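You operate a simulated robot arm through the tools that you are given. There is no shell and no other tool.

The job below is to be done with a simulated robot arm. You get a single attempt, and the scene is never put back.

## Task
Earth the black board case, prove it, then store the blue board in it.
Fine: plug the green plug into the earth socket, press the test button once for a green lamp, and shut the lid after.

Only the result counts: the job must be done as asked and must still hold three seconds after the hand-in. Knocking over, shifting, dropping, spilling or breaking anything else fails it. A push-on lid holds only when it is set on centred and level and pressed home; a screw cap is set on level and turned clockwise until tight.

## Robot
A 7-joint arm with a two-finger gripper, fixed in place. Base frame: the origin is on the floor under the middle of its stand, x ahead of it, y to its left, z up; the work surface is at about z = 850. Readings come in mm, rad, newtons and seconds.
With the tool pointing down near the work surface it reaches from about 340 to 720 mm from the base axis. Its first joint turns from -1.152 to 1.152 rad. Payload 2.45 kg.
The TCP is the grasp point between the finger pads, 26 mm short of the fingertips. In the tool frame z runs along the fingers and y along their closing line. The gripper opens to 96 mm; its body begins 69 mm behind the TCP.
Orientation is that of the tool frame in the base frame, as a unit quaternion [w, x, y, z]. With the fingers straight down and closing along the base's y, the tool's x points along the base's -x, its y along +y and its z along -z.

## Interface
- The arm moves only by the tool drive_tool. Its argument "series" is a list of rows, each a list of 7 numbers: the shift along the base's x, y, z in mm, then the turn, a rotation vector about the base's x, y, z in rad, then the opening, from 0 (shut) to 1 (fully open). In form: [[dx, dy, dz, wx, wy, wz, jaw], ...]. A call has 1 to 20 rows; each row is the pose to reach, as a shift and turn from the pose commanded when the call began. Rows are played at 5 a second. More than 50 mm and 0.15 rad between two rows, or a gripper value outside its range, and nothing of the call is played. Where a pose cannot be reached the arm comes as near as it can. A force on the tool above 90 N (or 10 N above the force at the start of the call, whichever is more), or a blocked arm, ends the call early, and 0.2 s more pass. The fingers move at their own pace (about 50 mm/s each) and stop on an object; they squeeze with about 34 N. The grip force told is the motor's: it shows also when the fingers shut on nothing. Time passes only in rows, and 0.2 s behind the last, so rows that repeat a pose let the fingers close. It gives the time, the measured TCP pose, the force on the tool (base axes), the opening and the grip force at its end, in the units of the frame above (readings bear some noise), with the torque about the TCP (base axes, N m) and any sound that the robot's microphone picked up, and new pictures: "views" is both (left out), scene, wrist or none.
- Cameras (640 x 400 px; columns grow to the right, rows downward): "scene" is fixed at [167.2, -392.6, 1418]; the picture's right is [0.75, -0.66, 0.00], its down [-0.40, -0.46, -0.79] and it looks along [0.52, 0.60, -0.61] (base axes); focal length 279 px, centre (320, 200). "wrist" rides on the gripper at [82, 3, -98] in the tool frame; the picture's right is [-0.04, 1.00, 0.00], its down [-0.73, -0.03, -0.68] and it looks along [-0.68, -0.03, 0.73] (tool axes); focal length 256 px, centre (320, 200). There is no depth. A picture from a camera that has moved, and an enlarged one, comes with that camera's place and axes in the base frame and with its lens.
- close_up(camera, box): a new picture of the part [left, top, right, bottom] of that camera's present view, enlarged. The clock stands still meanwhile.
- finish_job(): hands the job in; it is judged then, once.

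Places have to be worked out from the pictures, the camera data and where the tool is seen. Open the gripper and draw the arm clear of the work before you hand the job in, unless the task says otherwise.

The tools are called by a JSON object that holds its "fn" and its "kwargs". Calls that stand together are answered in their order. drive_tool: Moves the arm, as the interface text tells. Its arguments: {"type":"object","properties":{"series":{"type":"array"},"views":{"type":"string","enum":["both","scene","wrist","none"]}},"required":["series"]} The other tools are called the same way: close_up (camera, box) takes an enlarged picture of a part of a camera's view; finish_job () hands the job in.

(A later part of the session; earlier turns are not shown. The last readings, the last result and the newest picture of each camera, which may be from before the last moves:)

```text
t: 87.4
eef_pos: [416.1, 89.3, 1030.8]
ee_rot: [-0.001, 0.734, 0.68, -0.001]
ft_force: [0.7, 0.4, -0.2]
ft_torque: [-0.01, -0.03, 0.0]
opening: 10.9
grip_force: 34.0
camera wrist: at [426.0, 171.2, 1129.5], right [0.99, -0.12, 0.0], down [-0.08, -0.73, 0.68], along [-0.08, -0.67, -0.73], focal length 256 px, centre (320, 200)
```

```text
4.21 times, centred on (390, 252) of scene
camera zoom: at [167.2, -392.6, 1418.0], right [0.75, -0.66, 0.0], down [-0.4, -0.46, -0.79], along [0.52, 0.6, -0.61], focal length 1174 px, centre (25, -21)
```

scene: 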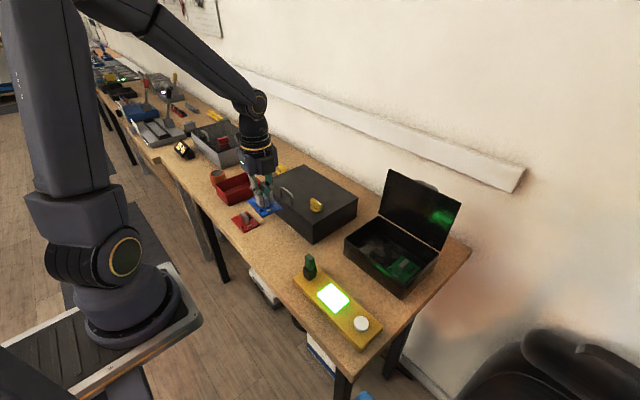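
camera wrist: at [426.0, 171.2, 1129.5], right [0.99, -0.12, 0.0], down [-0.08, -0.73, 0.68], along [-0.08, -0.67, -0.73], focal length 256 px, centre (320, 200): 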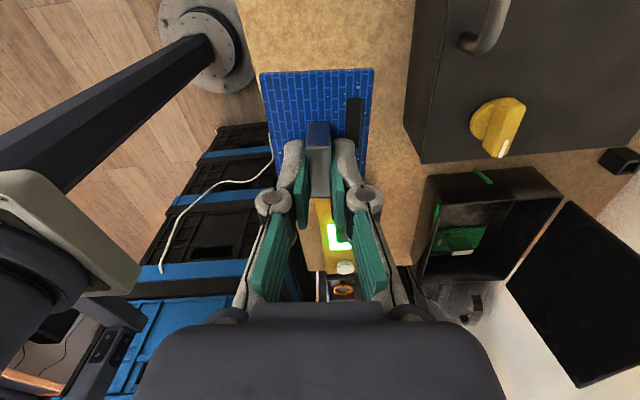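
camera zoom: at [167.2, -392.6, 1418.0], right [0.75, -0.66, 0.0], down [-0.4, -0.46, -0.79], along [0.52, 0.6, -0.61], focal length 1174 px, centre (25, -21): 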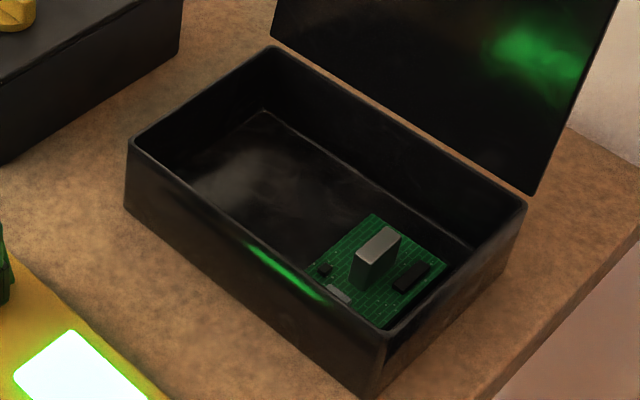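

Inside, the green board occupies the -y end (y below about -167); free floor spans y -167…-64 and x 552…680. I'll carry the blue board to above (616, -114), turning it square to the case, keeping it high and smooth.

{"fn": "drive_tool", "kwargs": {"series": [[6, -6, 0, 0, 0, 0.01, 0], [18, -18, 0, 0, 0, 0.02, 0], [36, -36, 2, 0, 0, 0.03, 0], [54, -54, 4, 0, 0, 0.04, 0], [72, -73, 5, 0, 0, 0.05, 0], [90, -92, 5, 0, 0, 0.06, 0], [108, -110, 5, 0, 0, 0.07, 0], [126, -128, 5, 0, 0, 0.075, 0], [144, -146, 5, 0, 0, 0.075, 0], [162, -165, 5, 0, 0, 0.075, 0], [178, -181, 5, 0, 0, 0.075, 0], [190, -194, 5, 0, 0, 0.075, 0], [198, -201, 5, 0, 0, 0.075, 0], [200, -203, 5, 0, 0, 0.075, 0], [200, -203, 5, 0, 0, 0.075, 0]], "views": "both"}}

{"fn": "close_up", "kwargs": {"camera": "scene", "box": [330, 170, 450, 300]}}

{"fn": "close_up", "kwargs": {"camera": "wrist", "box": [200, 40, 440, 240]}}

```text
t: 90.6
eef_pos: [617.5, -112.6, 1035.7]
ee_rot: [0.0, 0.707, 0.707, 0.0]
ft_force: [-0.1, -1.3, -0.7]
ft_torque: [-0.01, 0.02, -0.04]
opening: 10.9
grip_force: 33.9
camera wrist: at [619.8, -31.4, 1134.3], right [1.0, -0.04, 0.0], down [-0.03, -0.73, 0.68], along [-0.03, -0.68, -0.73], focal length 256 px, centre (320, 200)
```

scene: 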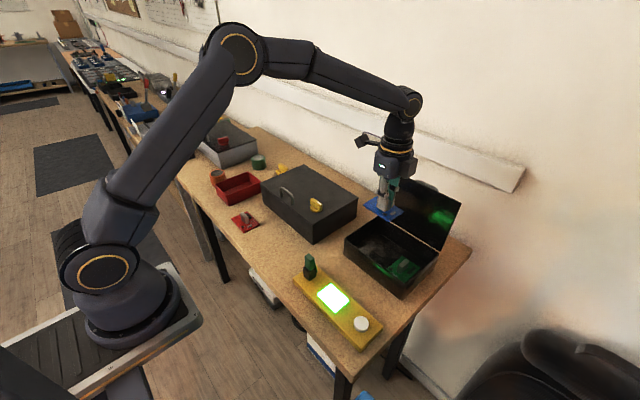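
wrist: 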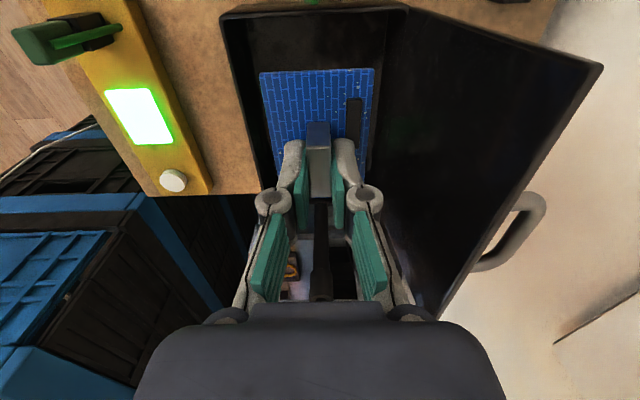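

```text
3.08 times, centred on (390, 235) of scene
camera zoom: at [167.2, -392.6, 1418.0], right [0.75, -0.66, 0.0], down [-0.4, -0.46, -0.79], along [0.52, 0.6, -0.61], focal length 858 px, centre (105, 92)
```

zoom: 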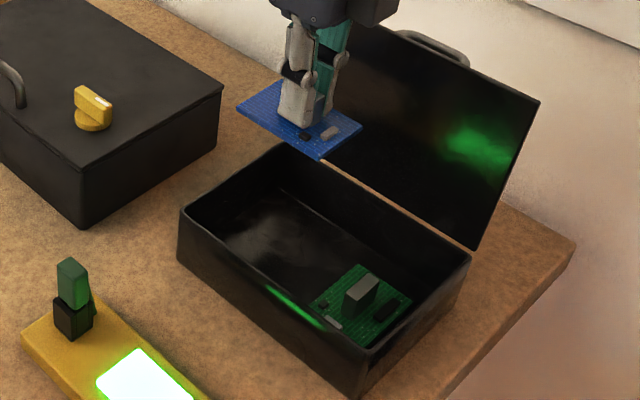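

```text
2.00 times, centred on (320, 140) of wrist
camera zoom: at [619.8, -31.4, 1134.3], right [1.0, -0.04, 0.0], down [-0.03, -0.73, 0.68], along [-0.03, -0.68, -0.73], focal length 512 px, centre (320, 320)
```

zoom: 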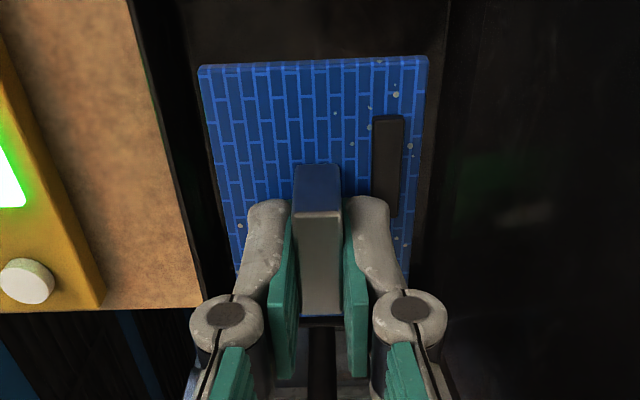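

The board is above the free half with margins of about 10 mm in y and more in x. I lower to just above the rim and check again.

{"fn": "drive_tool", "kwargs": {"series": [[0, 0, -8, 0, 0, 0, 0], [0, 0, -22, 0, 0, 0, 0], [0, 0, -40, 0, 0, 0, 0], [0, 0, -58, 0, 0, 0, 0], [0, 0, -70, 0, 0, 0, 0], [0, 0, -78, 0, 0, 0, 0], [0, 0, -78, 0, 0, 0, 0]], "views": "both"}}

{"fn": "close_up", "kwargs": {"camera": "scene", "box": [335, 185, 445, 300]}}

{"fn": "close_up", "kwargs": {"camera": "wrist", "box": [200, 20, 440, 220]}}

```text
t: 92.2
eef_pos: [617.2, -113.8, 957.2]
ee_rot: [0.0, 0.707, 0.707, 0.0]
ft_force: [-0.1, -1.2, -0.4]
ft_torque: [0.02, 0.01, 0.02]
opening: 11.0
grip_force: 34.0
camera wrist: at [619.0, -31.2, 1055.5], right [1.0, -0.04, 0.0], down [-0.03, -0.73, 0.68], along [-0.03, -0.68, -0.73], focal length 256 px, centre (320, 200)
```

scene: 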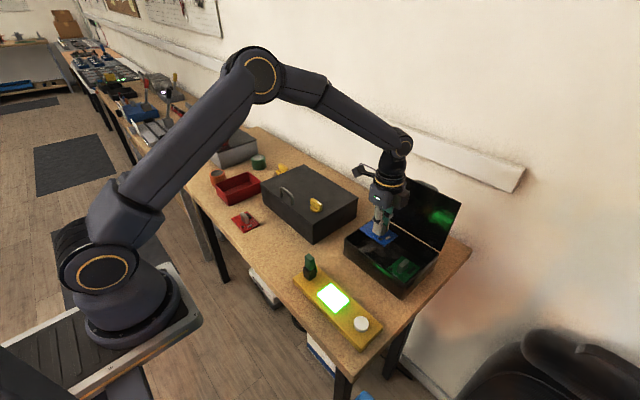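
wrist: 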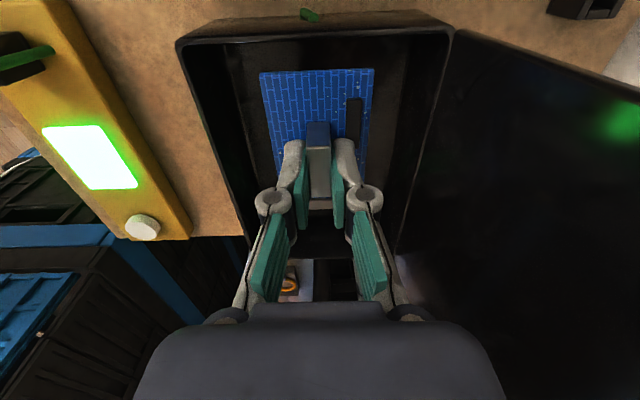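

```text
3.48 times, centred on (390, 242) of scene
camera zoom: at [167.2, -392.6, 1418.0], right [0.75, -0.66, 0.0], down [-0.4, -0.46, -0.79], along [0.52, 0.6, -0.61], focal length 970 px, centre (76, 52)
```

zoom: 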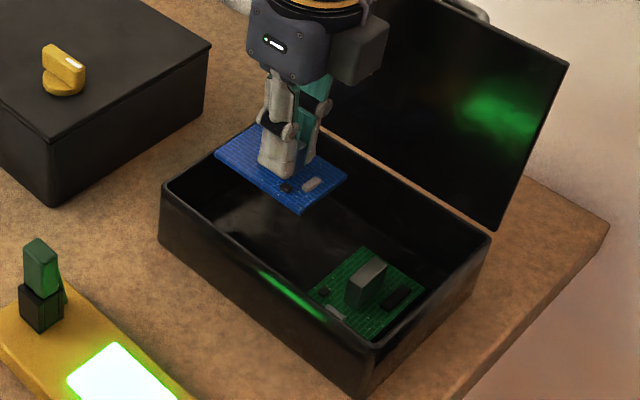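

```text
2.00 times, centred on (320, 120) of wrist
camera zoom: at [619.0, -31.2, 1055.5], right [1.0, -0.04, 0.0], down [-0.03, -0.73, 0.68], along [-0.03, -0.68, -0.73], focal length 512 px, centre (320, 360)
```

zoom: 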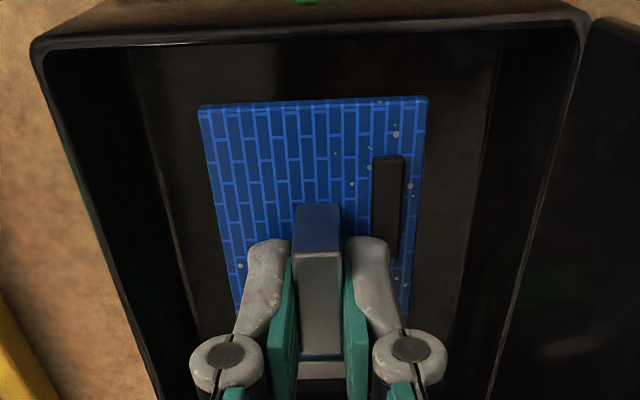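

Margins look fine on all sides. I lower into the case, slowing near the floor.

{"fn": "drive_tool", "kwargs": {"series": [[0, 0, -6, 0, 0, 0, 0], [0, 0, -16, 0, 0, 0, 0], [0, 0, -28, 0, 0, 0, 0], [0, 0, -40, 0, 0, 0, 0], [0, 0, -50, 0, 0, 0, 0], [0, 0, -57, 0, 0, 0, 0], [0, 0, -60, 0, 0, 0, 0], [0, 0, -60, 0, 0, 0, 0]], "views": "both"}}

{"fn": "close_up", "kwargs": {"camera": "scene", "box": [335, 185, 445, 300]}}

{"fn": "close_up", "kwargs": {"camera": "wrist", "box": [200, 20, 440, 220]}}

```text
t: 94.0
eef_pos: [615.6, -112.5, 897.9]
ee_rot: [0.0, 0.707, 0.707, 0.001]
ft_force: [-0.3, 0.3, -0.7]
ft_torque: [-0.02, -0.01, 0.03]
opening: 11.2
grip_force: 34.1
camera wrist: at [619.3, -31.4, 995.2], right [1.0, -0.04, 0.0], down [-0.03, -0.73, 0.68], along [-0.03, -0.68, -0.73], focal length 256 px, centre (320, 200)
```

scene: 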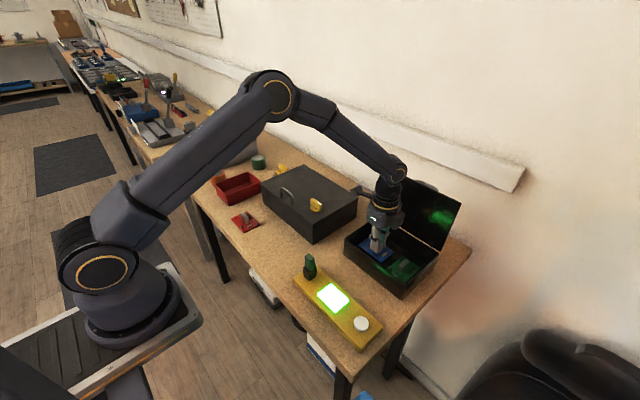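
wrist: 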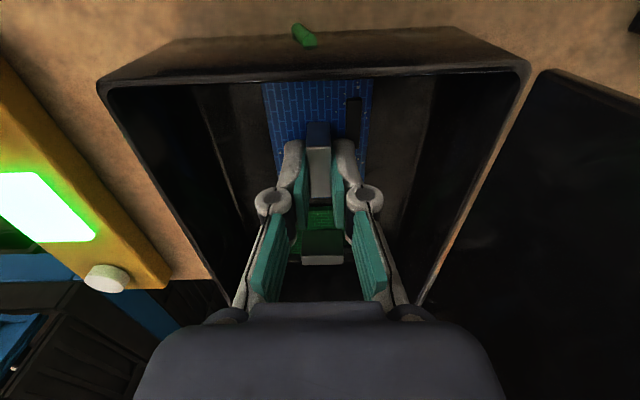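

```text
3.48 times, centred on (390, 242) of scene
camera zoom: at [167.2, -392.6, 1418.0], right [0.75, -0.66, 0.0], down [-0.4, -0.46, -0.79], along [0.52, 0.6, -0.61], focal length 970 px, centre (76, 52)
```

zoom: 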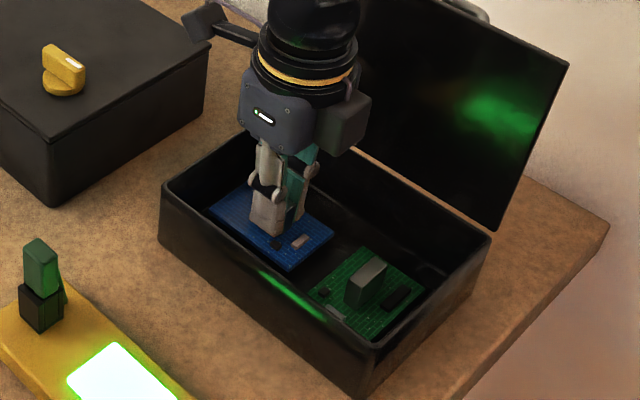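

```text
2.00 times, centred on (320, 120) of wrist
camera zoom: at [619.3, -31.4, 995.2], right [1.0, -0.04, 0.0], down [-0.03, -0.73, 0.68], along [-0.03, -0.68, -0.73], focal length 512 px, centre (320, 360)
```

zoom: 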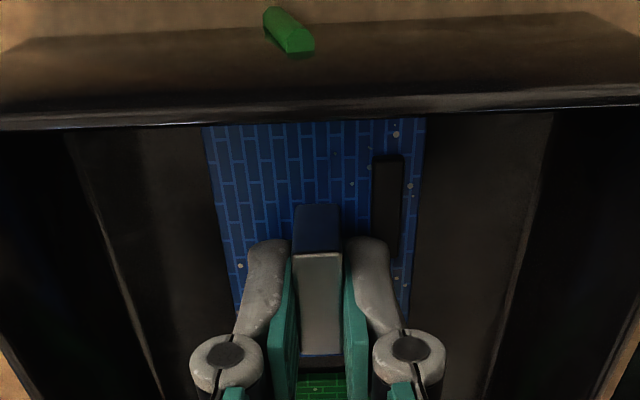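

Board is about 8 mm above the floor and sits in the clear space. I lower in small steps to touch-down.

{"fn": "drive_tool", "kwargs": {"series": [[0, 0, -2, 0, 0, 0, 0], [0, 0, -4, 0, 0, 0, 0], [0, 0, -5.5, 0, 0, 0, 0], [0, 0, -7, 0, 0, 0, 0]], "views": "none"}}

{"fn": "close_up", "kwargs": {"camera": "scene", "box": [345, 215, 435, 295]}}

```text
t: 95.0
eef_pos: [615.5, -114.4, 890.0]
ee_rot: [0.0, 0.707, 0.707, 0.0]
ft_force: [-0.1, 0.1, -0.4]
ft_torque: [0.02, 0.01, -0.01]
opening: 10.6
grip_force: 34.5
```

```text
5.00 times, centred on (390, 255) of scene
camera zoom: at [167.2, -392.6, 1418.0], right [0.75, -0.66, 0.0], down [-0.4, -0.46, -0.79], along [0.52, 0.6, -0.61], focal length 1394 px, centre (-30, -75)
```

zoom: 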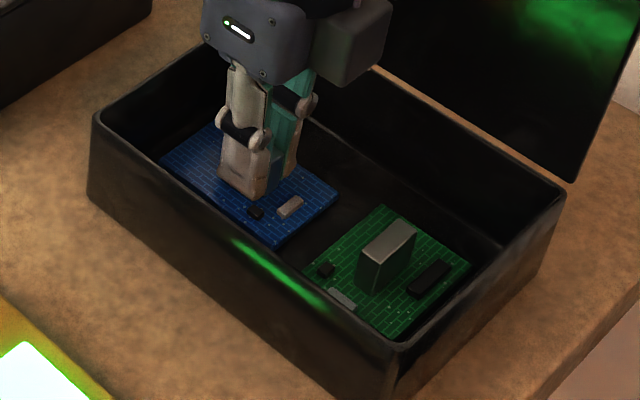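

No contact yet at about z 890. Continuing down in 1 mm steps.

{"fn": "drive_tool", "kwargs": {"series": [[0, 0, -1, 0, 0, 0, 0], [0, 0, -2, 0, 0, 0, 0], [0, 0, -2, 0, 0, 0, 0]], "views": "none"}}

```text
t: 95.8
eef_pos: [616.6, -113.6, 889.9]
ee_rot: [0.001, 0.707, 0.707, 0.003]
ft_force: [-4.6, 2.4, 23.0]
ft_torque: [0.29, 0.15, 0.03]
opening: 10.8
grip_force: 34.3
```

Touch-down felt (23 N). I ease up 1 mm, open slightly, and withdraw straight up.

{"fn": "drive_tool", "kwargs": {"series": [[0, 0, 1.2, 0, 0, 0, 0], [0, 0, 1.4, 0, 0, 0, 0.15], [0, 0, 1.4, 0, 0, 0, 0.2], [0, 0, 1.4, 0, 0, 0, 0.2], [0, 0, 6, 0, 0, 0, 0.2], [0, 0, 16, 0, 0, 0, 0.2], [0, 0, 35, 0, 0, 0, 0.2], [0, 0, 65, 0, 0, 0, 0.2], [0, 0, 100, 0, 0, 0, 0.2], [0, 0, 130, 0, 0, 0, 0.2]], "views": "both"}}

{"fn": "close_up", "kwargs": {"camera": "scene", "box": [335, 185, 445, 300]}}

{"fn": "close_up", "kwargs": {"camera": "wrist", "box": [200, 0, 440, 200]}}

```text
t: 98.0
eef_pos: [615.1, -115.1, 1019.1]
ee_rot: [0.0, 0.708, 0.707, 0.0]
ft_force: [0.1, 0.0, 0.1]
ft_torque: [0.0, 0.0, -0.03]
opening: 19.1
grip_force: 0.2
camera wrist: at [617.8, -32.6, 1117.2], right [1.0, -0.04, 0.0], down [-0.03, -0.73, 0.68], along [-0.03, -0.68, -0.73], focal length 256 px, centre (320, 200)
```

scene: 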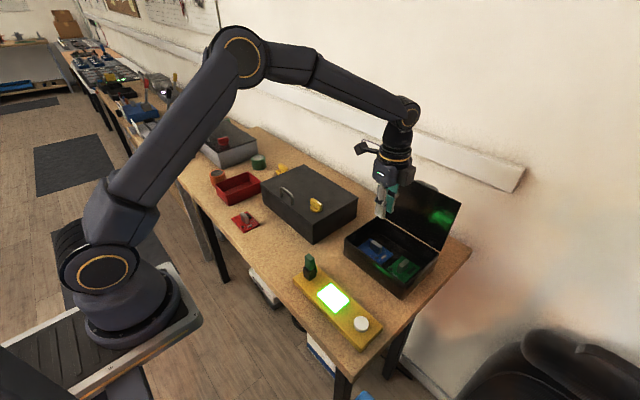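
wrist: 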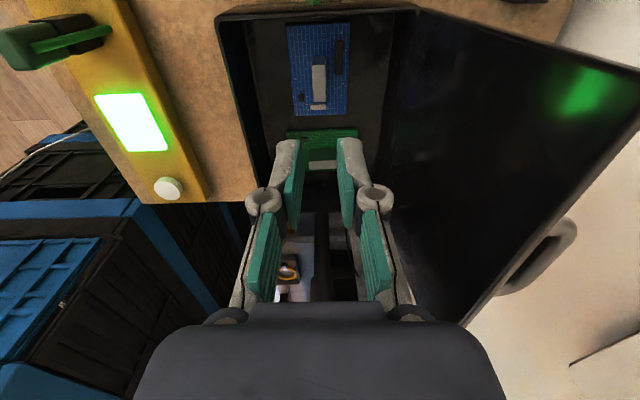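

```text
3.48 times, centred on (390, 242) of scene
camera zoom: at [167.2, -392.6, 1418.0], right [0.75, -0.66, 0.0], down [-0.4, -0.46, -0.79], along [0.52, 0.6, -0.61], focal length 970 px, centre (76, 52)
```

zoom: 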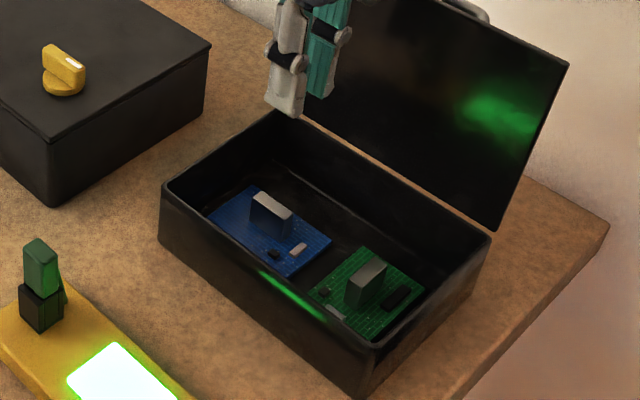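

```text
2.00 times, centred on (320, 100) of wrist
camera zoom: at [617.8, -32.6, 1117.2], right [1.0, -0.04, 0.0], down [-0.03, -0.73, 0.68], along [-0.03, -0.68, -0.73], focal length 512 px, centre (320, 400)
```

zoom: 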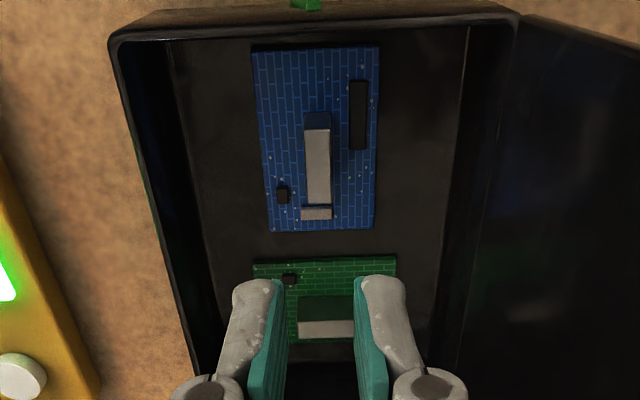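

The blue board lies flat in the case beside the green one. Now to shut the lid: I'll go up and over to re-grip the handle bar (last at about (728, -150, 1039)), with a smaller tilt for knuckle clearance.

{"fn": "drive_tool", "kwargs": {"series": [[0, 0, 45, 0, 0, 0, 0.22], [0, -10, 85, 0, 0, 0, 0.22], [20, -20, 110, 0, -0.03, 0, 0.22], [55, -30, 115, 0, -0.06, 0, 0.22], [85, -35, 115, 0, -0.09, 0, 0.22], [103, -35, 112, 0, -0.12, 0, 0.24], [103, -35, 112, 0, -0.12, 0, 0.24]], "views": "both"}}

{"fn": "close_up", "kwargs": {"camera": "wrist", "box": [200, 20, 440, 220]}}

{"fn": "close_up", "kwargs": {"camera": "scene", "box": [350, 110, 460, 240]}}

```text
t: 99.6
eef_pos: [705.9, -138.2, 1127.6]
ee_rot: [0.042, 0.706, 0.705, 0.042]
ft_force: [-0.8, 0.0, -1.1]
ft_torque: [0.0, -0.02, 0.03]
opening: 23.0
grip_force: 0.1
out of reach, approached as far as the arm can: row 5, 6, 7
camera wrist: at [695.7, -55.9, 1225.5], right [0.99, -0.04, 0.12], down [-0.11, -0.73, 0.67], along [0.06, -0.68, -0.73], focal length 256 px, centre (320, 200)
```

scene: 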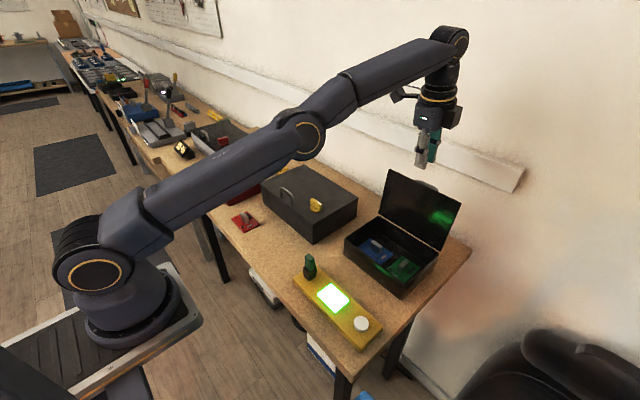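
wrist: 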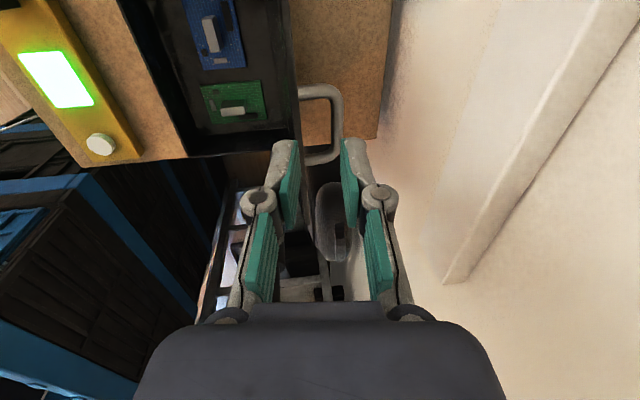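

```text
2.00 times, centred on (320, 120) of wrist
camera zoom: at [695.7, -55.9, 1225.5], right [0.99, -0.04, 0.12], down [-0.11, -0.73, 0.67], along [0.06, -0.68, -0.73], focal length 512 px, centre (320, 360)
```

zoom: 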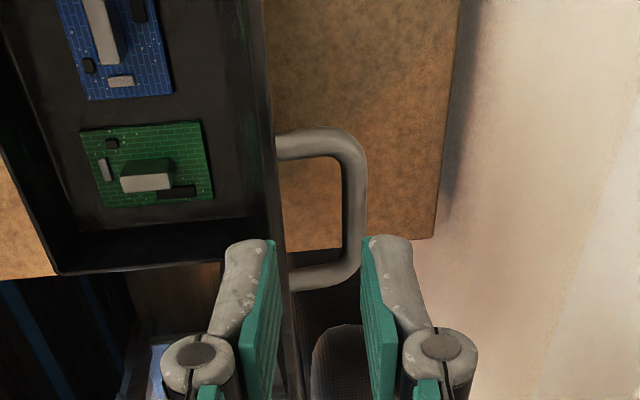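

```text
3.08 times, centred on (405, 175) of scene
camera zoom: at [167.2, -392.6, 1418.0], right [0.75, -0.66, 0.0], down [-0.4, -0.46, -0.79], along [0.52, 0.6, -0.61], focal length 858 px, centre (58, 277)
```

zoom: 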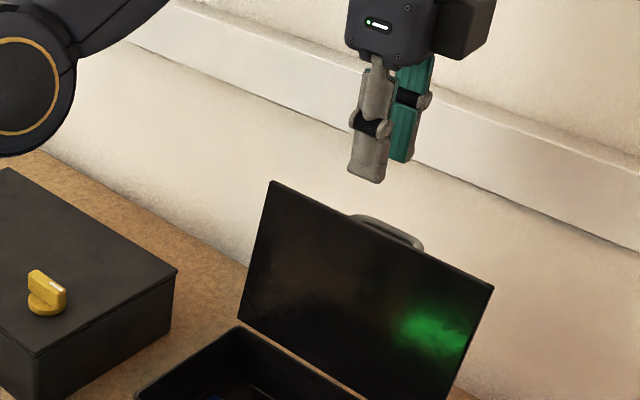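

The bar is measured at (728, -151, ~1039). Reach is short up here, so I'll use a tilt of 0.18 and approach along the tool axis, stopping about 30 mm short to check.

{"fn": "drive_tool", "kwargs": {"series": [[0, -6, -6, 0, -0.03, 0, 0.24], [4, -12.6, -15, 0, -0.06, 0, 0.24], [11.8, -12.6, -26.6, 0, -0.06, 0, 0.24], [13.7, -12.6, -41.4, 0, -0.06, 0, 0.24], [13.7, -12.6, -41.4, 0, -0.06, 0, 0.24]], "views": "both"}}

{"fn": "close_up", "kwargs": {"camera": "wrist", "box": [200, 40, 440, 240]}}

{"fn": "close_up", "kwargs": {"camera": "scene", "box": [350, 110, 460, 240]}}

```text
t: 100.8
eef_pos: [717.9, -151.5, 1085.6]
ee_rot: [0.063, 0.704, 0.704, 0.063]
ft_force: [0.0, -0.3, 0.4]
ft_torque: [0.0, 0.0, 0.0]
opening: 22.8
grip_force: 0.0
camera wrist: at [702.9, -69.7, 1183.7], right [0.98, -0.04, 0.18], down [-0.15, -0.73, 0.66], along [0.1, -0.68, -0.73], focal length 256 px, centre (320, 200)
```

scene: 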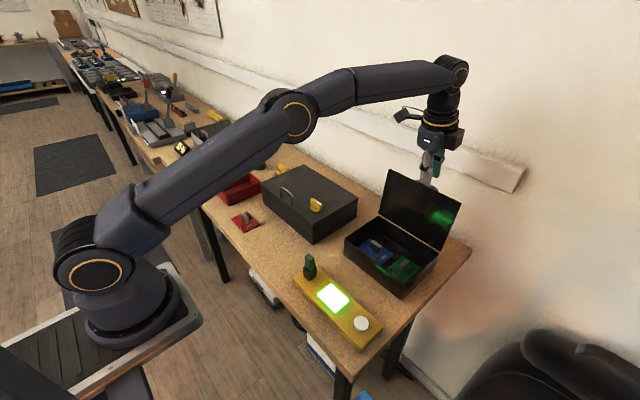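
wrist: 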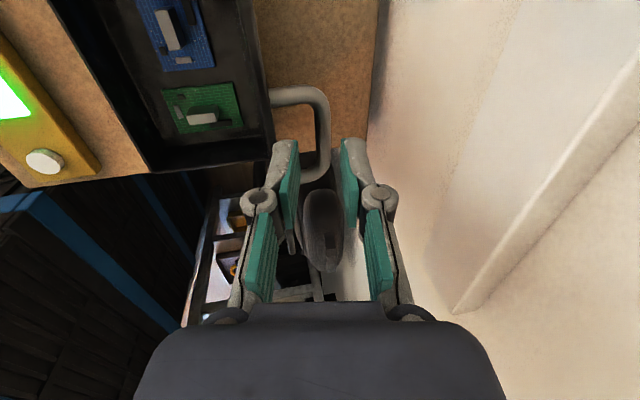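

```text
2.00 times, centred on (320, 140) of wrist
camera zoom: at [702.9, -69.7, 1183.7], right [0.98, -0.04, 0.18], down [-0.15, -0.73, 0.66], along [0.1, -0.68, -0.73], focal length 512 px, centre (320, 320)
```

zoom: 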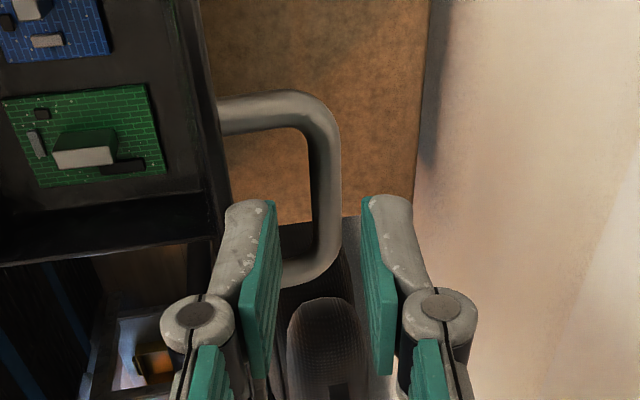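

```text
3.08 times, centred on (405, 175) of scene
camera zoom: at [167.2, -392.6, 1418.0], right [0.75, -0.66, 0.0], down [-0.4, -0.46, -0.79], along [0.52, 0.6, -0.61], focal length 858 px, centre (58, 277)
```

zoom: 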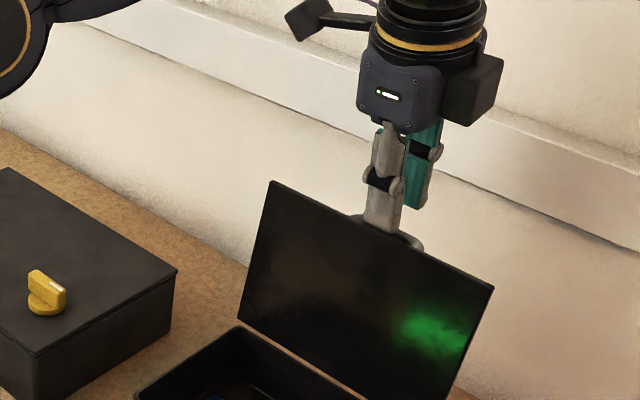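

The bar is centred, but the left finger would come close to the lid's edge at this opening. I narrow the jaws to about 14 mm, shift +1.2 mm, and advance along the tool axis.

{"fn": "drive_tool", "kwargs": {"series": [[1.2, 0, 0, 0, 0, 0, 0.145], [1.2, 0, 0, 0, 0, 0, 0.145], [2.5, 0, -7, 0, 0, 0, 0.145], [3.8, 0, -14, 0, 0, 0, 0.145], [3.8, 0, -14, 0, 0, 0, 0.145]], "views": "wrist"}}

{"fn": "close_up", "kwargs": {"camera": "wrist", "box": [200, 40, 440, 240]}}

{"fn": "close_up", "kwargs": {"camera": "scene", "box": [370, 120, 450, 220]}}

```text
t: 102.0
eef_pos: [722.9, -150.1, 1071.1]
ee_rot: [0.063, 0.704, 0.705, 0.063]
ft_force: [-0.5, -0.3, 0.9]
ft_torque: [-0.01, 0.0, -0.03]
opening: 14.2
grip_force: 0.1
camera wrist: at [707.7, -69.4, 1169.0], right [0.98, -0.04, 0.18], down [-0.15, -0.73, 0.66], along [0.1, -0.68, -0.73], focal length 256 px, centre (320, 200)
```

wrist: 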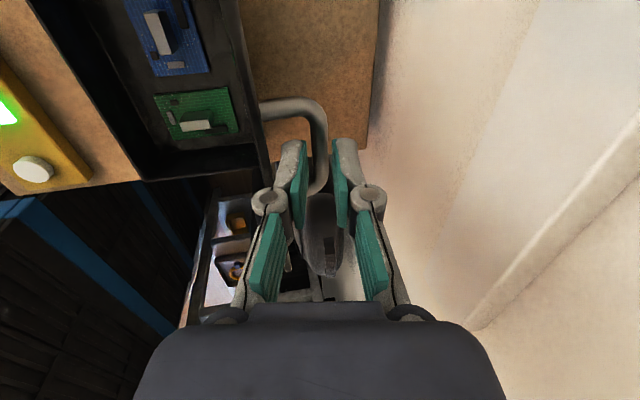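

```text
2.00 times, centred on (320, 140) of wrist
camera zoom: at [707.7, -69.4, 1169.0], right [0.98, -0.04, 0.18], down [-0.15, -0.73, 0.66], along [0.1, -0.68, -0.73], focal length 512 px, centre (320, 320)
```

zoom: 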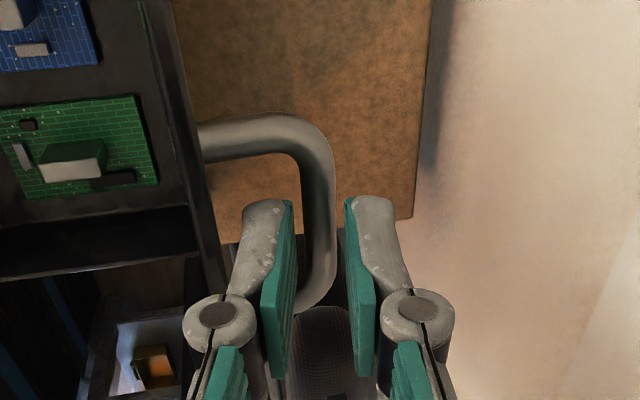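

```text
4.00 times, centred on (410, 170) of scene
camera zoom: at [167.2, -392.6, 1418.0], right [0.75, -0.66, 0.0], down [-0.4, -0.46, -0.79], along [0.52, 0.6, -0.61], focal length 1115 px, centre (-40, 320)
```

zoom: 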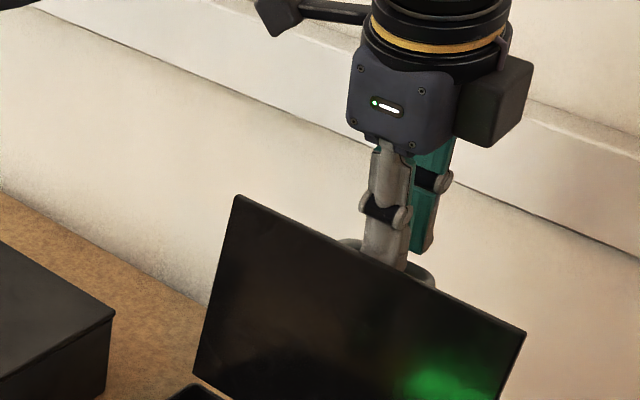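

Clear of the lid edge and the bar is centred between the pads. I advance 14 mm more and close.

{"fn": "drive_tool", "kwargs": {"series": [[1.3, 0, -7, 0, 0, 0, 0.145], [2.5, 0, -13.8, 0, 0, 0, 0.145], [2.5, 0, -13.8, 0, 0, 0, 0.145], [2.5, 0, -13.8, 0, 0, 0, 0], [2.5, 0, -13.8, 0, 0, 0, 0]], "views": "wrist"}}

{"fn": "close_up", "kwargs": {"camera": "wrist", "box": [200, 40, 440, 240]}}

{"fn": "close_up", "kwargs": {"camera": "scene", "box": [370, 120, 450, 220]}}

```text
t: 103.2
eef_pos: [724.5, -152.2, 1058.6]
ee_rot: [0.063, 0.705, 0.703, 0.064]
ft_force: [-0.6, 0.6, -2.0]
ft_torque: [0.04, 0.0, -0.89]
opening: 9.3
grip_force: 36.6
camera wrist: at [709.9, -69.6, 1155.5], right [0.98, -0.04, 0.18], down [-0.15, -0.73, 0.66], along [0.1, -0.68, -0.73], focal length 256 px, centre (320, 200)
```

wrist: 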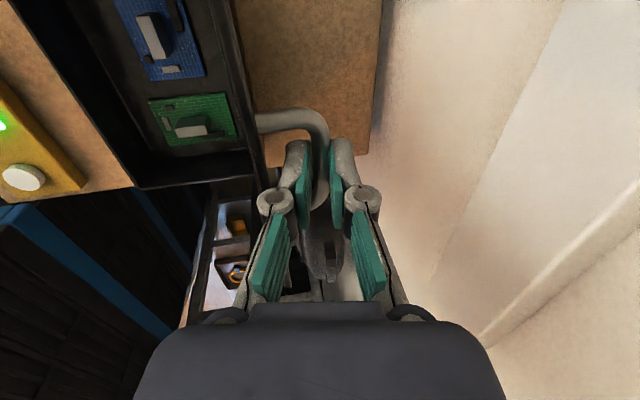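

```text
2.00 times, centred on (320, 140) of wrist
camera zoom: at [709.9, -69.6, 1155.5], right [0.98, -0.04, 0.18], down [-0.15, -0.73, 0.66], along [0.1, -0.68, -0.73], focal length 512 px, centre (320, 320)
```

zoom: 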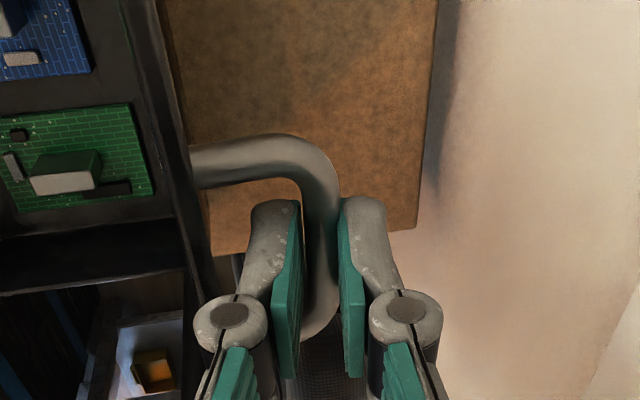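

```text
4.00 times, centred on (410, 170) of scene
camera zoom: at [167.2, -392.5, 1418.0], right [0.75, -0.66, 0.0], down [-0.4, -0.46, -0.79], along [0.52, 0.6, -0.61], focal length 1115 px, centre (-40, 320)
```

zoom: 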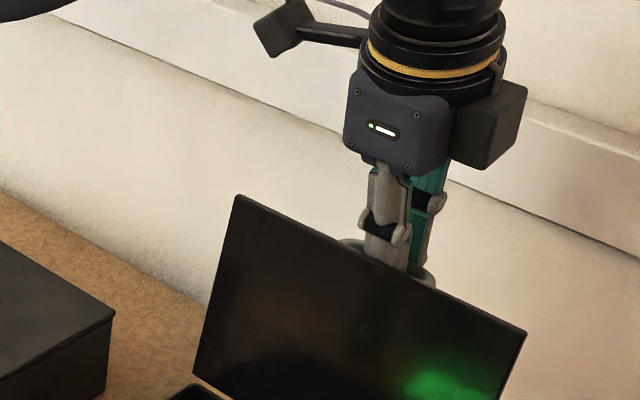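

Gripped again (9.3 mm, low forces). I start closing along the same arc, first to about 80°.

{"fn": "drive_tool", "kwargs": {"series": [[-3.5, 0, 1.4, 0, 0.005, 0, 0], [-7, 0, 2.6, 0, 0.01, 0, 0], [-12.1, 0, 4.1, 0, 0.02, 0, 0], [-17.2, 0, 5.5, 0, 0.03, 0, 0], [-22.3, 0, 6.7, 0, 0.04, 0, 0], [-27.5, 0, 7.6, 0, 0.05, 0, 0], [-32.7, 0, 8.2, 0, 0.06, 0, 0], [-38, 0, 8.6, 0, 0.07, 0, 0], [-38, 0, 8.6, 0, 0.07, 0, 0]], "views": "scene"}}

{"fn": "close_up", "kwargs": {"camera": "scene", "box": [330, 140, 450, 305]}}

```text
t: 105.2
eef_pos: [685.6, -151.5, 1068.2]
ee_rot: [0.038, 0.706, 0.706, 0.038]
ft_force: [-1.1, -5.0, -10.4]
ft_torque: [0.39, -0.01, -0.85]
opening: 9.5
grip_force: 36.9
```

scene: 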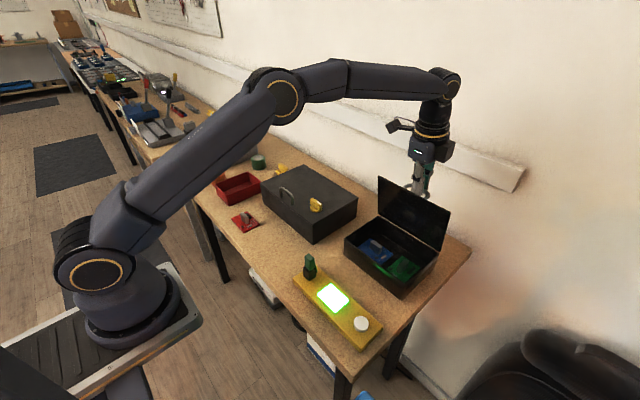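

```text
2.42 times, centred on (390, 222) of scene
camera zoom: at [167.4, -392.8, 1417.9], right [0.75, -0.66, 0.0], down [-0.4, -0.46, -0.79], along [0.52, 0.6, -0.61], focal length 676 px, centre (150, 146)
```

zoom: 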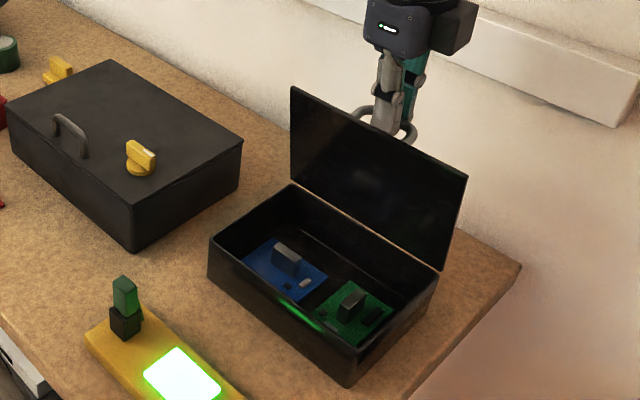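

Going well; Fz of -10 N says I'm about 1 mm high, so I'll trim that and continue to about 50°.

{"fn": "drive_tool", "kwargs": {"series": [[-5.2, 0, -0.8, 0, 0.01, 0, 0], [-10.5, 0, -1.1, 0, 0.02, 0, 0], [-15.8, 0, -1.4, 0, 0.03, 0, 0], [-21, 0, -2, 0, 0.04, 0, 0], [-26.3, 0, -2.8, 0, 0.05, 0, 0], [-31.5, 0, -3.9, 0, 0.06, 0, 0], [-36.6, 0, -5.1, 0, 0.07, 0, 0], [-41.6, 0, -6.6, 0, 0.08, 0, 0], [-46.7, 0, -8.3, 0, 0.09, 0, 0], [-51.6, 0, -10.3, 0, 0.1, 0, 0], [-56.6, 0, -12.4, 0, 0.11, 0, 0], [-61.4, 0, -14.8, 0, 0.11, 0, 0], [-61.4, 0, -14.8, 0, 0.11, 0, 0]], "views": "scene"}}

{"fn": "close_up", "kwargs": {"camera": "scene", "box": [330, 140, 450, 305]}}

```text
t: 108.0
eef_pos: [625.5, -152.2, 1051.1]
ee_rot: [-0.001, 0.707, 0.707, 0.0]
ft_force: [3.0, -0.1, -6.2]
ft_torque: [0.27, -0.08, -0.85]
opening: 9.3
grip_force: 36.8
```

scene: 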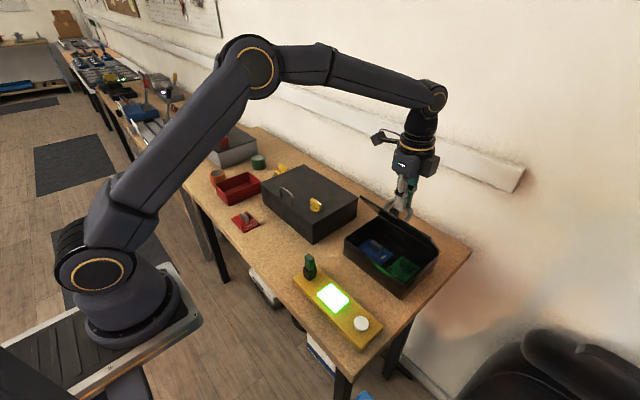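

```text
2.42 times, centred on (390, 222) of scene
camera zoom: at [167.5, -392.6, 1418.0], right [0.75, -0.66, 0.0], down [-0.4, -0.46, -0.79], along [0.52, 0.6, -0.61], focal length 676 px, centre (150, 146)
```

zoom: 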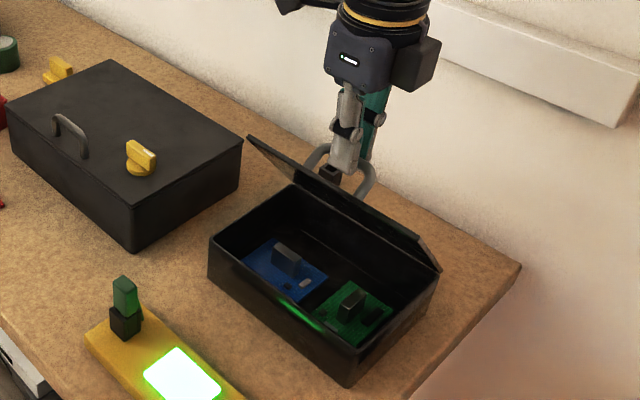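

Closing matches the opening path (about 50° now). Continuing down to 20°.

{"fn": "drive_tool", "kwargs": {"series": [[-4.6, 0, -2.8, 0, 0, 0, 0], [-9.2, 0, -5.7, 0, 0, 0, 0], [-13.7, 0, -8.8, 0, 0, 0, 0], [-18.2, 0, -12, 0, 0, 0, 0], [-22.4, 0, -15.4, 0, 0, 0, 0], [-26.6, 0, -19, 0, 0, 0, 0], [-30.6, 0, -22.7, 0, 0, 0, 0], [-34.4, 0, -26.6, 0, 0, 0, 0], [-38, 0, -30.7, 0, 0, 0, 0], [-41.5, 0, -34.9, 0, 0, 0, 0], [-44.7, 0, -39.3, 0, 0, 0, 0], [-47.8, 0, -43.8, 0, 0, 0, 0], [-47.8, 0, -43.8, 0, 0, 0, 0]], "views": "scene"}}

{"fn": "close_up", "kwargs": {"camera": "scene", "box": [330, 160, 450, 305]}}

```text
t: 110.8
eef_pos: [577.7, -151.8, 1007.8]
ee_rot: [0.0, 0.707, 0.707, 0.0]
ft_force: [1.1, 3.5, -1.1]
ft_torque: [0.03, -0.01, -0.4]
opening: 9.0
grip_force: 36.7
```

scene: 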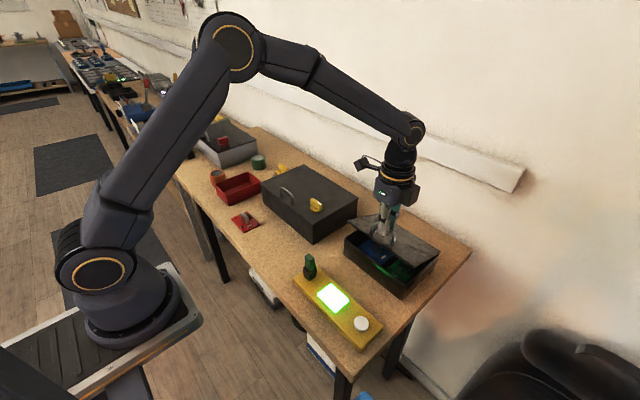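

```text
2.76 times, centred on (390, 232) of scene
camera zoom: at [167.3, -392.5, 1418.0], right [0.75, -0.66, 0.0], down [-0.4, -0.46, -0.79], along [0.52, 0.6, -0.61], focal length 769 px, centre (127, 110)
```

zoom: 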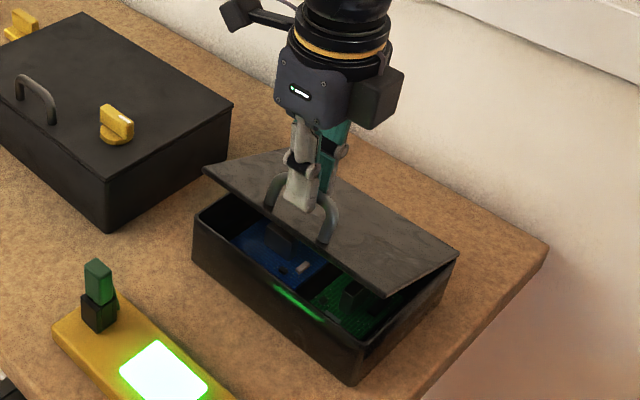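

About 20° left with near-zero forces. I continue to about 3°.

{"fn": "drive_tool", "kwargs": {"series": [[-2.8, 0, -4.7, 0, 0, 0, 0], [-5.5, 0, -9.5, 0, 0, 0, 0], [-8, 0, -14.3, 0, 0, 0, 0], [-10.2, 0, -19.3, 0, 0, 0, 0], [-12.2, 0, -24.4, 0, 0, 0, 0], [-14, 0, -29.6, 0, 0, 0, 0], [-15.3, 0, -34, 0, 0, 0, 0], [-15.3, 0, -34, 0, 0, 0, 0]], "views": "scene"}}

{"fn": "close_up", "kwargs": {"camera": "scene", "box": [330, 180, 450, 305]}}

```text
t: 112.6
eef_pos: [561.6, -150.4, 974.4]
ee_rot: [0.0, 0.707, 0.707, -0.001]
ft_force: [-1.1, -0.9, 0.3]
ft_torque: [-0.38, 0.04, -0.13]
opening: 9.1
grip_force: 36.9
```

scene: 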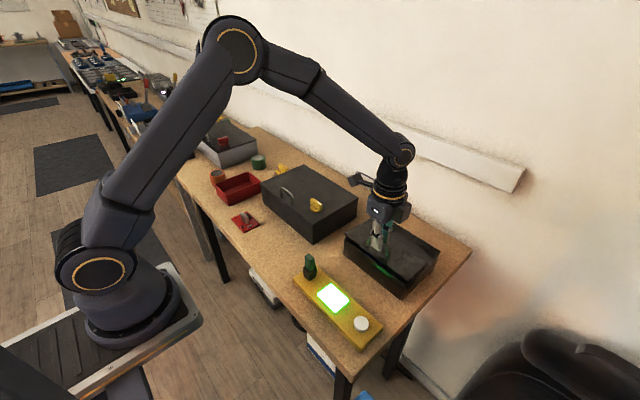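

```text
3.20 times, centred on (390, 242) of scene
camera zoom: at [167.2, -392.6, 1418.0], right [0.75, -0.66, 0.0], down [-0.4, -0.46, -0.79], along [0.52, 0.6, -0.61], focal length 892 px, centre (96, 64)
```

zoom: 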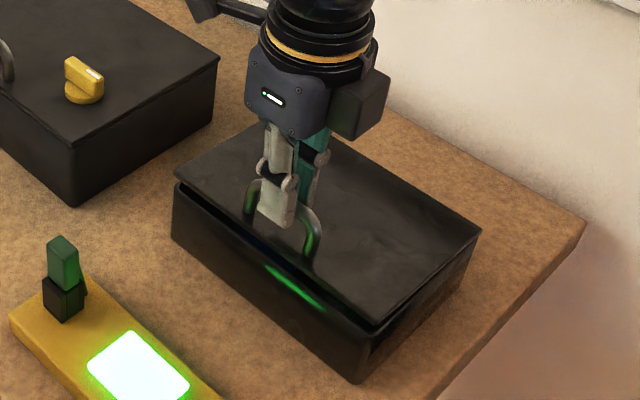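

Only a small gap remains. I bring it down the last millimetres slowly to contact.

{"fn": "drive_tool", "kwargs": {"series": [[-0.6, 0, -2, 0, 0, 0, 0], [-1.1, 0, -4, 0, 0, 0, 0], [-1.6, 0, -6, 0, 0, 0, 0], [-1.6, 0, -7.5, 0, 0, 0, 0], [-1.6, 0, -7.5, 0, 0, 0, 0]], "views": "none"}}

{"fn": "close_up", "kwargs": {"camera": "scene", "box": [330, 180, 450, 305]}}

```text
t: 113.8
eef_pos: [559.8, -152.0, 966.2]
ee_rot: [-0.001, 0.707, 0.707, 0.0]
ft_force: [-9.6, 0.0, 2.3]
ft_torque: [0.02, 0.12, -0.03]
opening: 9.1
grip_force: 36.6
```

```text
3.20 times, centred on (390, 242) of scene
camera zoom: at [166.9, -392.6, 1418.1], right [0.75, -0.66, 0.0], down [-0.4, -0.46, -0.79], along [0.52, 0.6, -0.61], focal length 892 px, centre (96, 64)
```

zoom: 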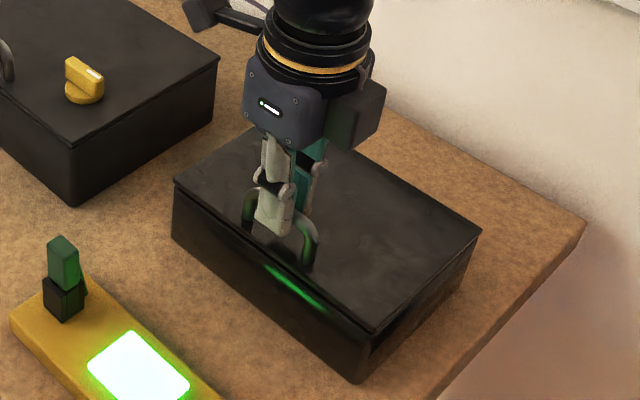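

The lid looks shut. I press down slightly (and ease 1 mm in x) to make sure it's home.

{"fn": "drive_tool", "kwargs": {"series": [[-1, 0, -1, 0, 0, 0, 0], [-1.2, 0, -2.5, 0, 0, 0, 0], [-1.2, 0, -3.5, 0, 0, 0, 0], [-1.2, 0, -3.5, 0, 0, 0, 0]], "views": "none"}}

{"fn": "close_up", "kwargs": {"camera": "scene", "box": [330, 180, 450, 305]}}

```text
t: 114.8
eef_pos: [559.5, -151.7, 963.8]
ee_rot: [0.0, 0.708, 0.706, 0.0]
ft_force: [-17.7, 1.6, 5.4]
ft_torque: [0.19, 0.32, 0.01]
opening: 9.0
grip_force: 36.4
```

```text
3.20 times, centred on (390, 242) of scene
camera zoom: at [166.7, -392.5, 1418.1], right [0.75, -0.66, 0.0], down [-0.4, -0.46, -0.79], along [0.52, 0.6, -0.61], focal length 892 px, centre (96, 64)
```

zoom: 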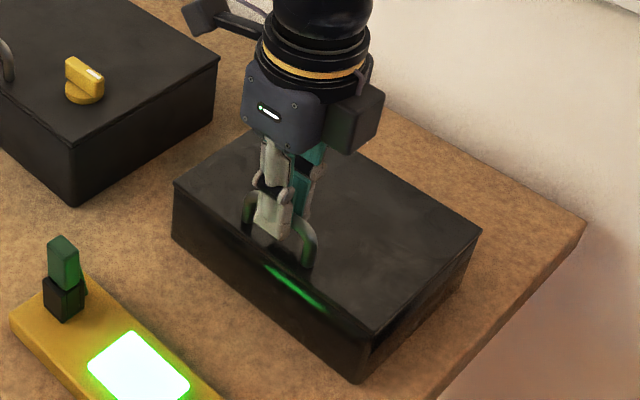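

The lid is flush with the case. I release the handle and withdraw straight up, then check.

{"fn": "drive_tool", "kwargs": {"series": [[-1, 0, 0.5, 0, 0, 0, 0.1], [-1, 0, 0.5, 0, 0, 0, 0.25], [-1, 0, 0.5, 0, 0, 0, 0.3], [-1, 0, 15, 0, 0, 0, 0.3], [-1, 0, 40, 0, 0, 0, 0.3], [-1, 0, 75, 0, 0, 0, 0.3], [-1, 0, 75, 0, 0, 0, 0.3]], "views": "both"}}

{"fn": "close_up", "kwargs": {"camera": "scene", "box": [330, 190, 450, 305]}}

{"fn": "close_up", "kwargs": {"camera": "wrist", "box": [200, 0, 480, 240]}}

```text
t: 116.4
eef_pos: [559.7, -150.1, 1039.0]
ee_rot: [0.0, 0.707, 0.707, 0.0]
ft_force: [0.4, 0.0, 0.1]
ft_torque: [0.0, 0.01, 0.02]
opening: 28.9
grip_force: 0.1
camera wrist: at [562.2, -68.4, 1137.6], right [1.0, -0.04, 0.0], down [-0.03, -0.73, 0.68], along [-0.03, -0.68, -0.73], focal length 256 px, centre (320, 200)
```

scene: 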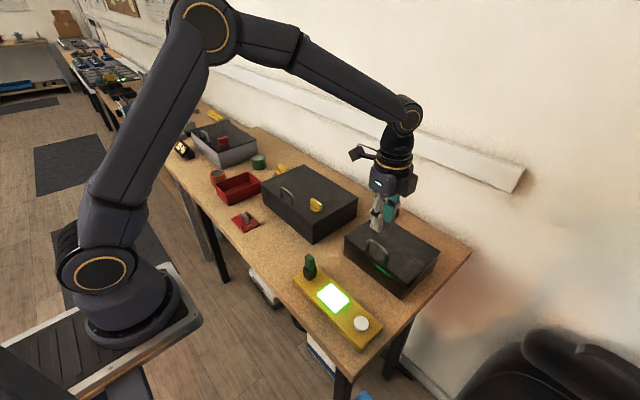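
wrist: 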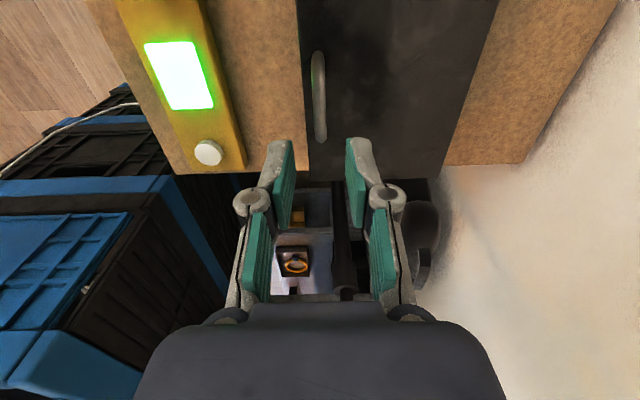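

```text
3.48 times, centred on (390, 248) of scene
camera zoom: at [167.2, -392.6, 1418.0], right [0.75, -0.66, 0.0], down [-0.4, -0.46, -0.79], along [0.52, 0.6, -0.61], focal length 970 px, centre (76, 35)
```

zoom: 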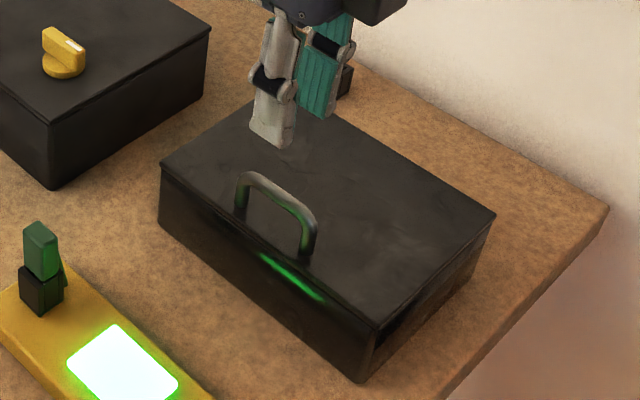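

```text
1.67 times, centred on (340, 120) of wrist
camera zoom: at [562.2, -68.4, 1137.6], right [1.0, -0.04, 0.0], down [-0.03, -0.73, 0.68], along [-0.03, -0.68, -0.73], focal length 427 px, centre (287, 333)
```

zoom: 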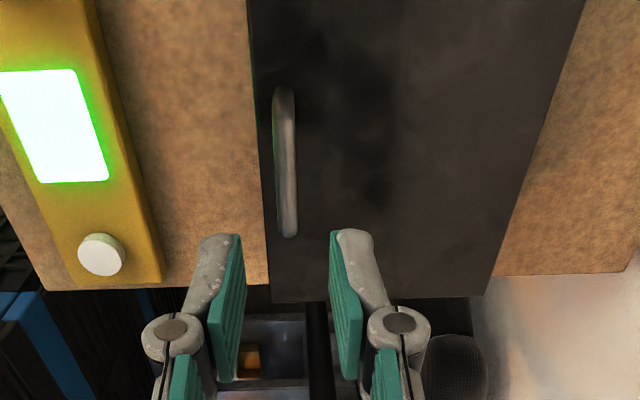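

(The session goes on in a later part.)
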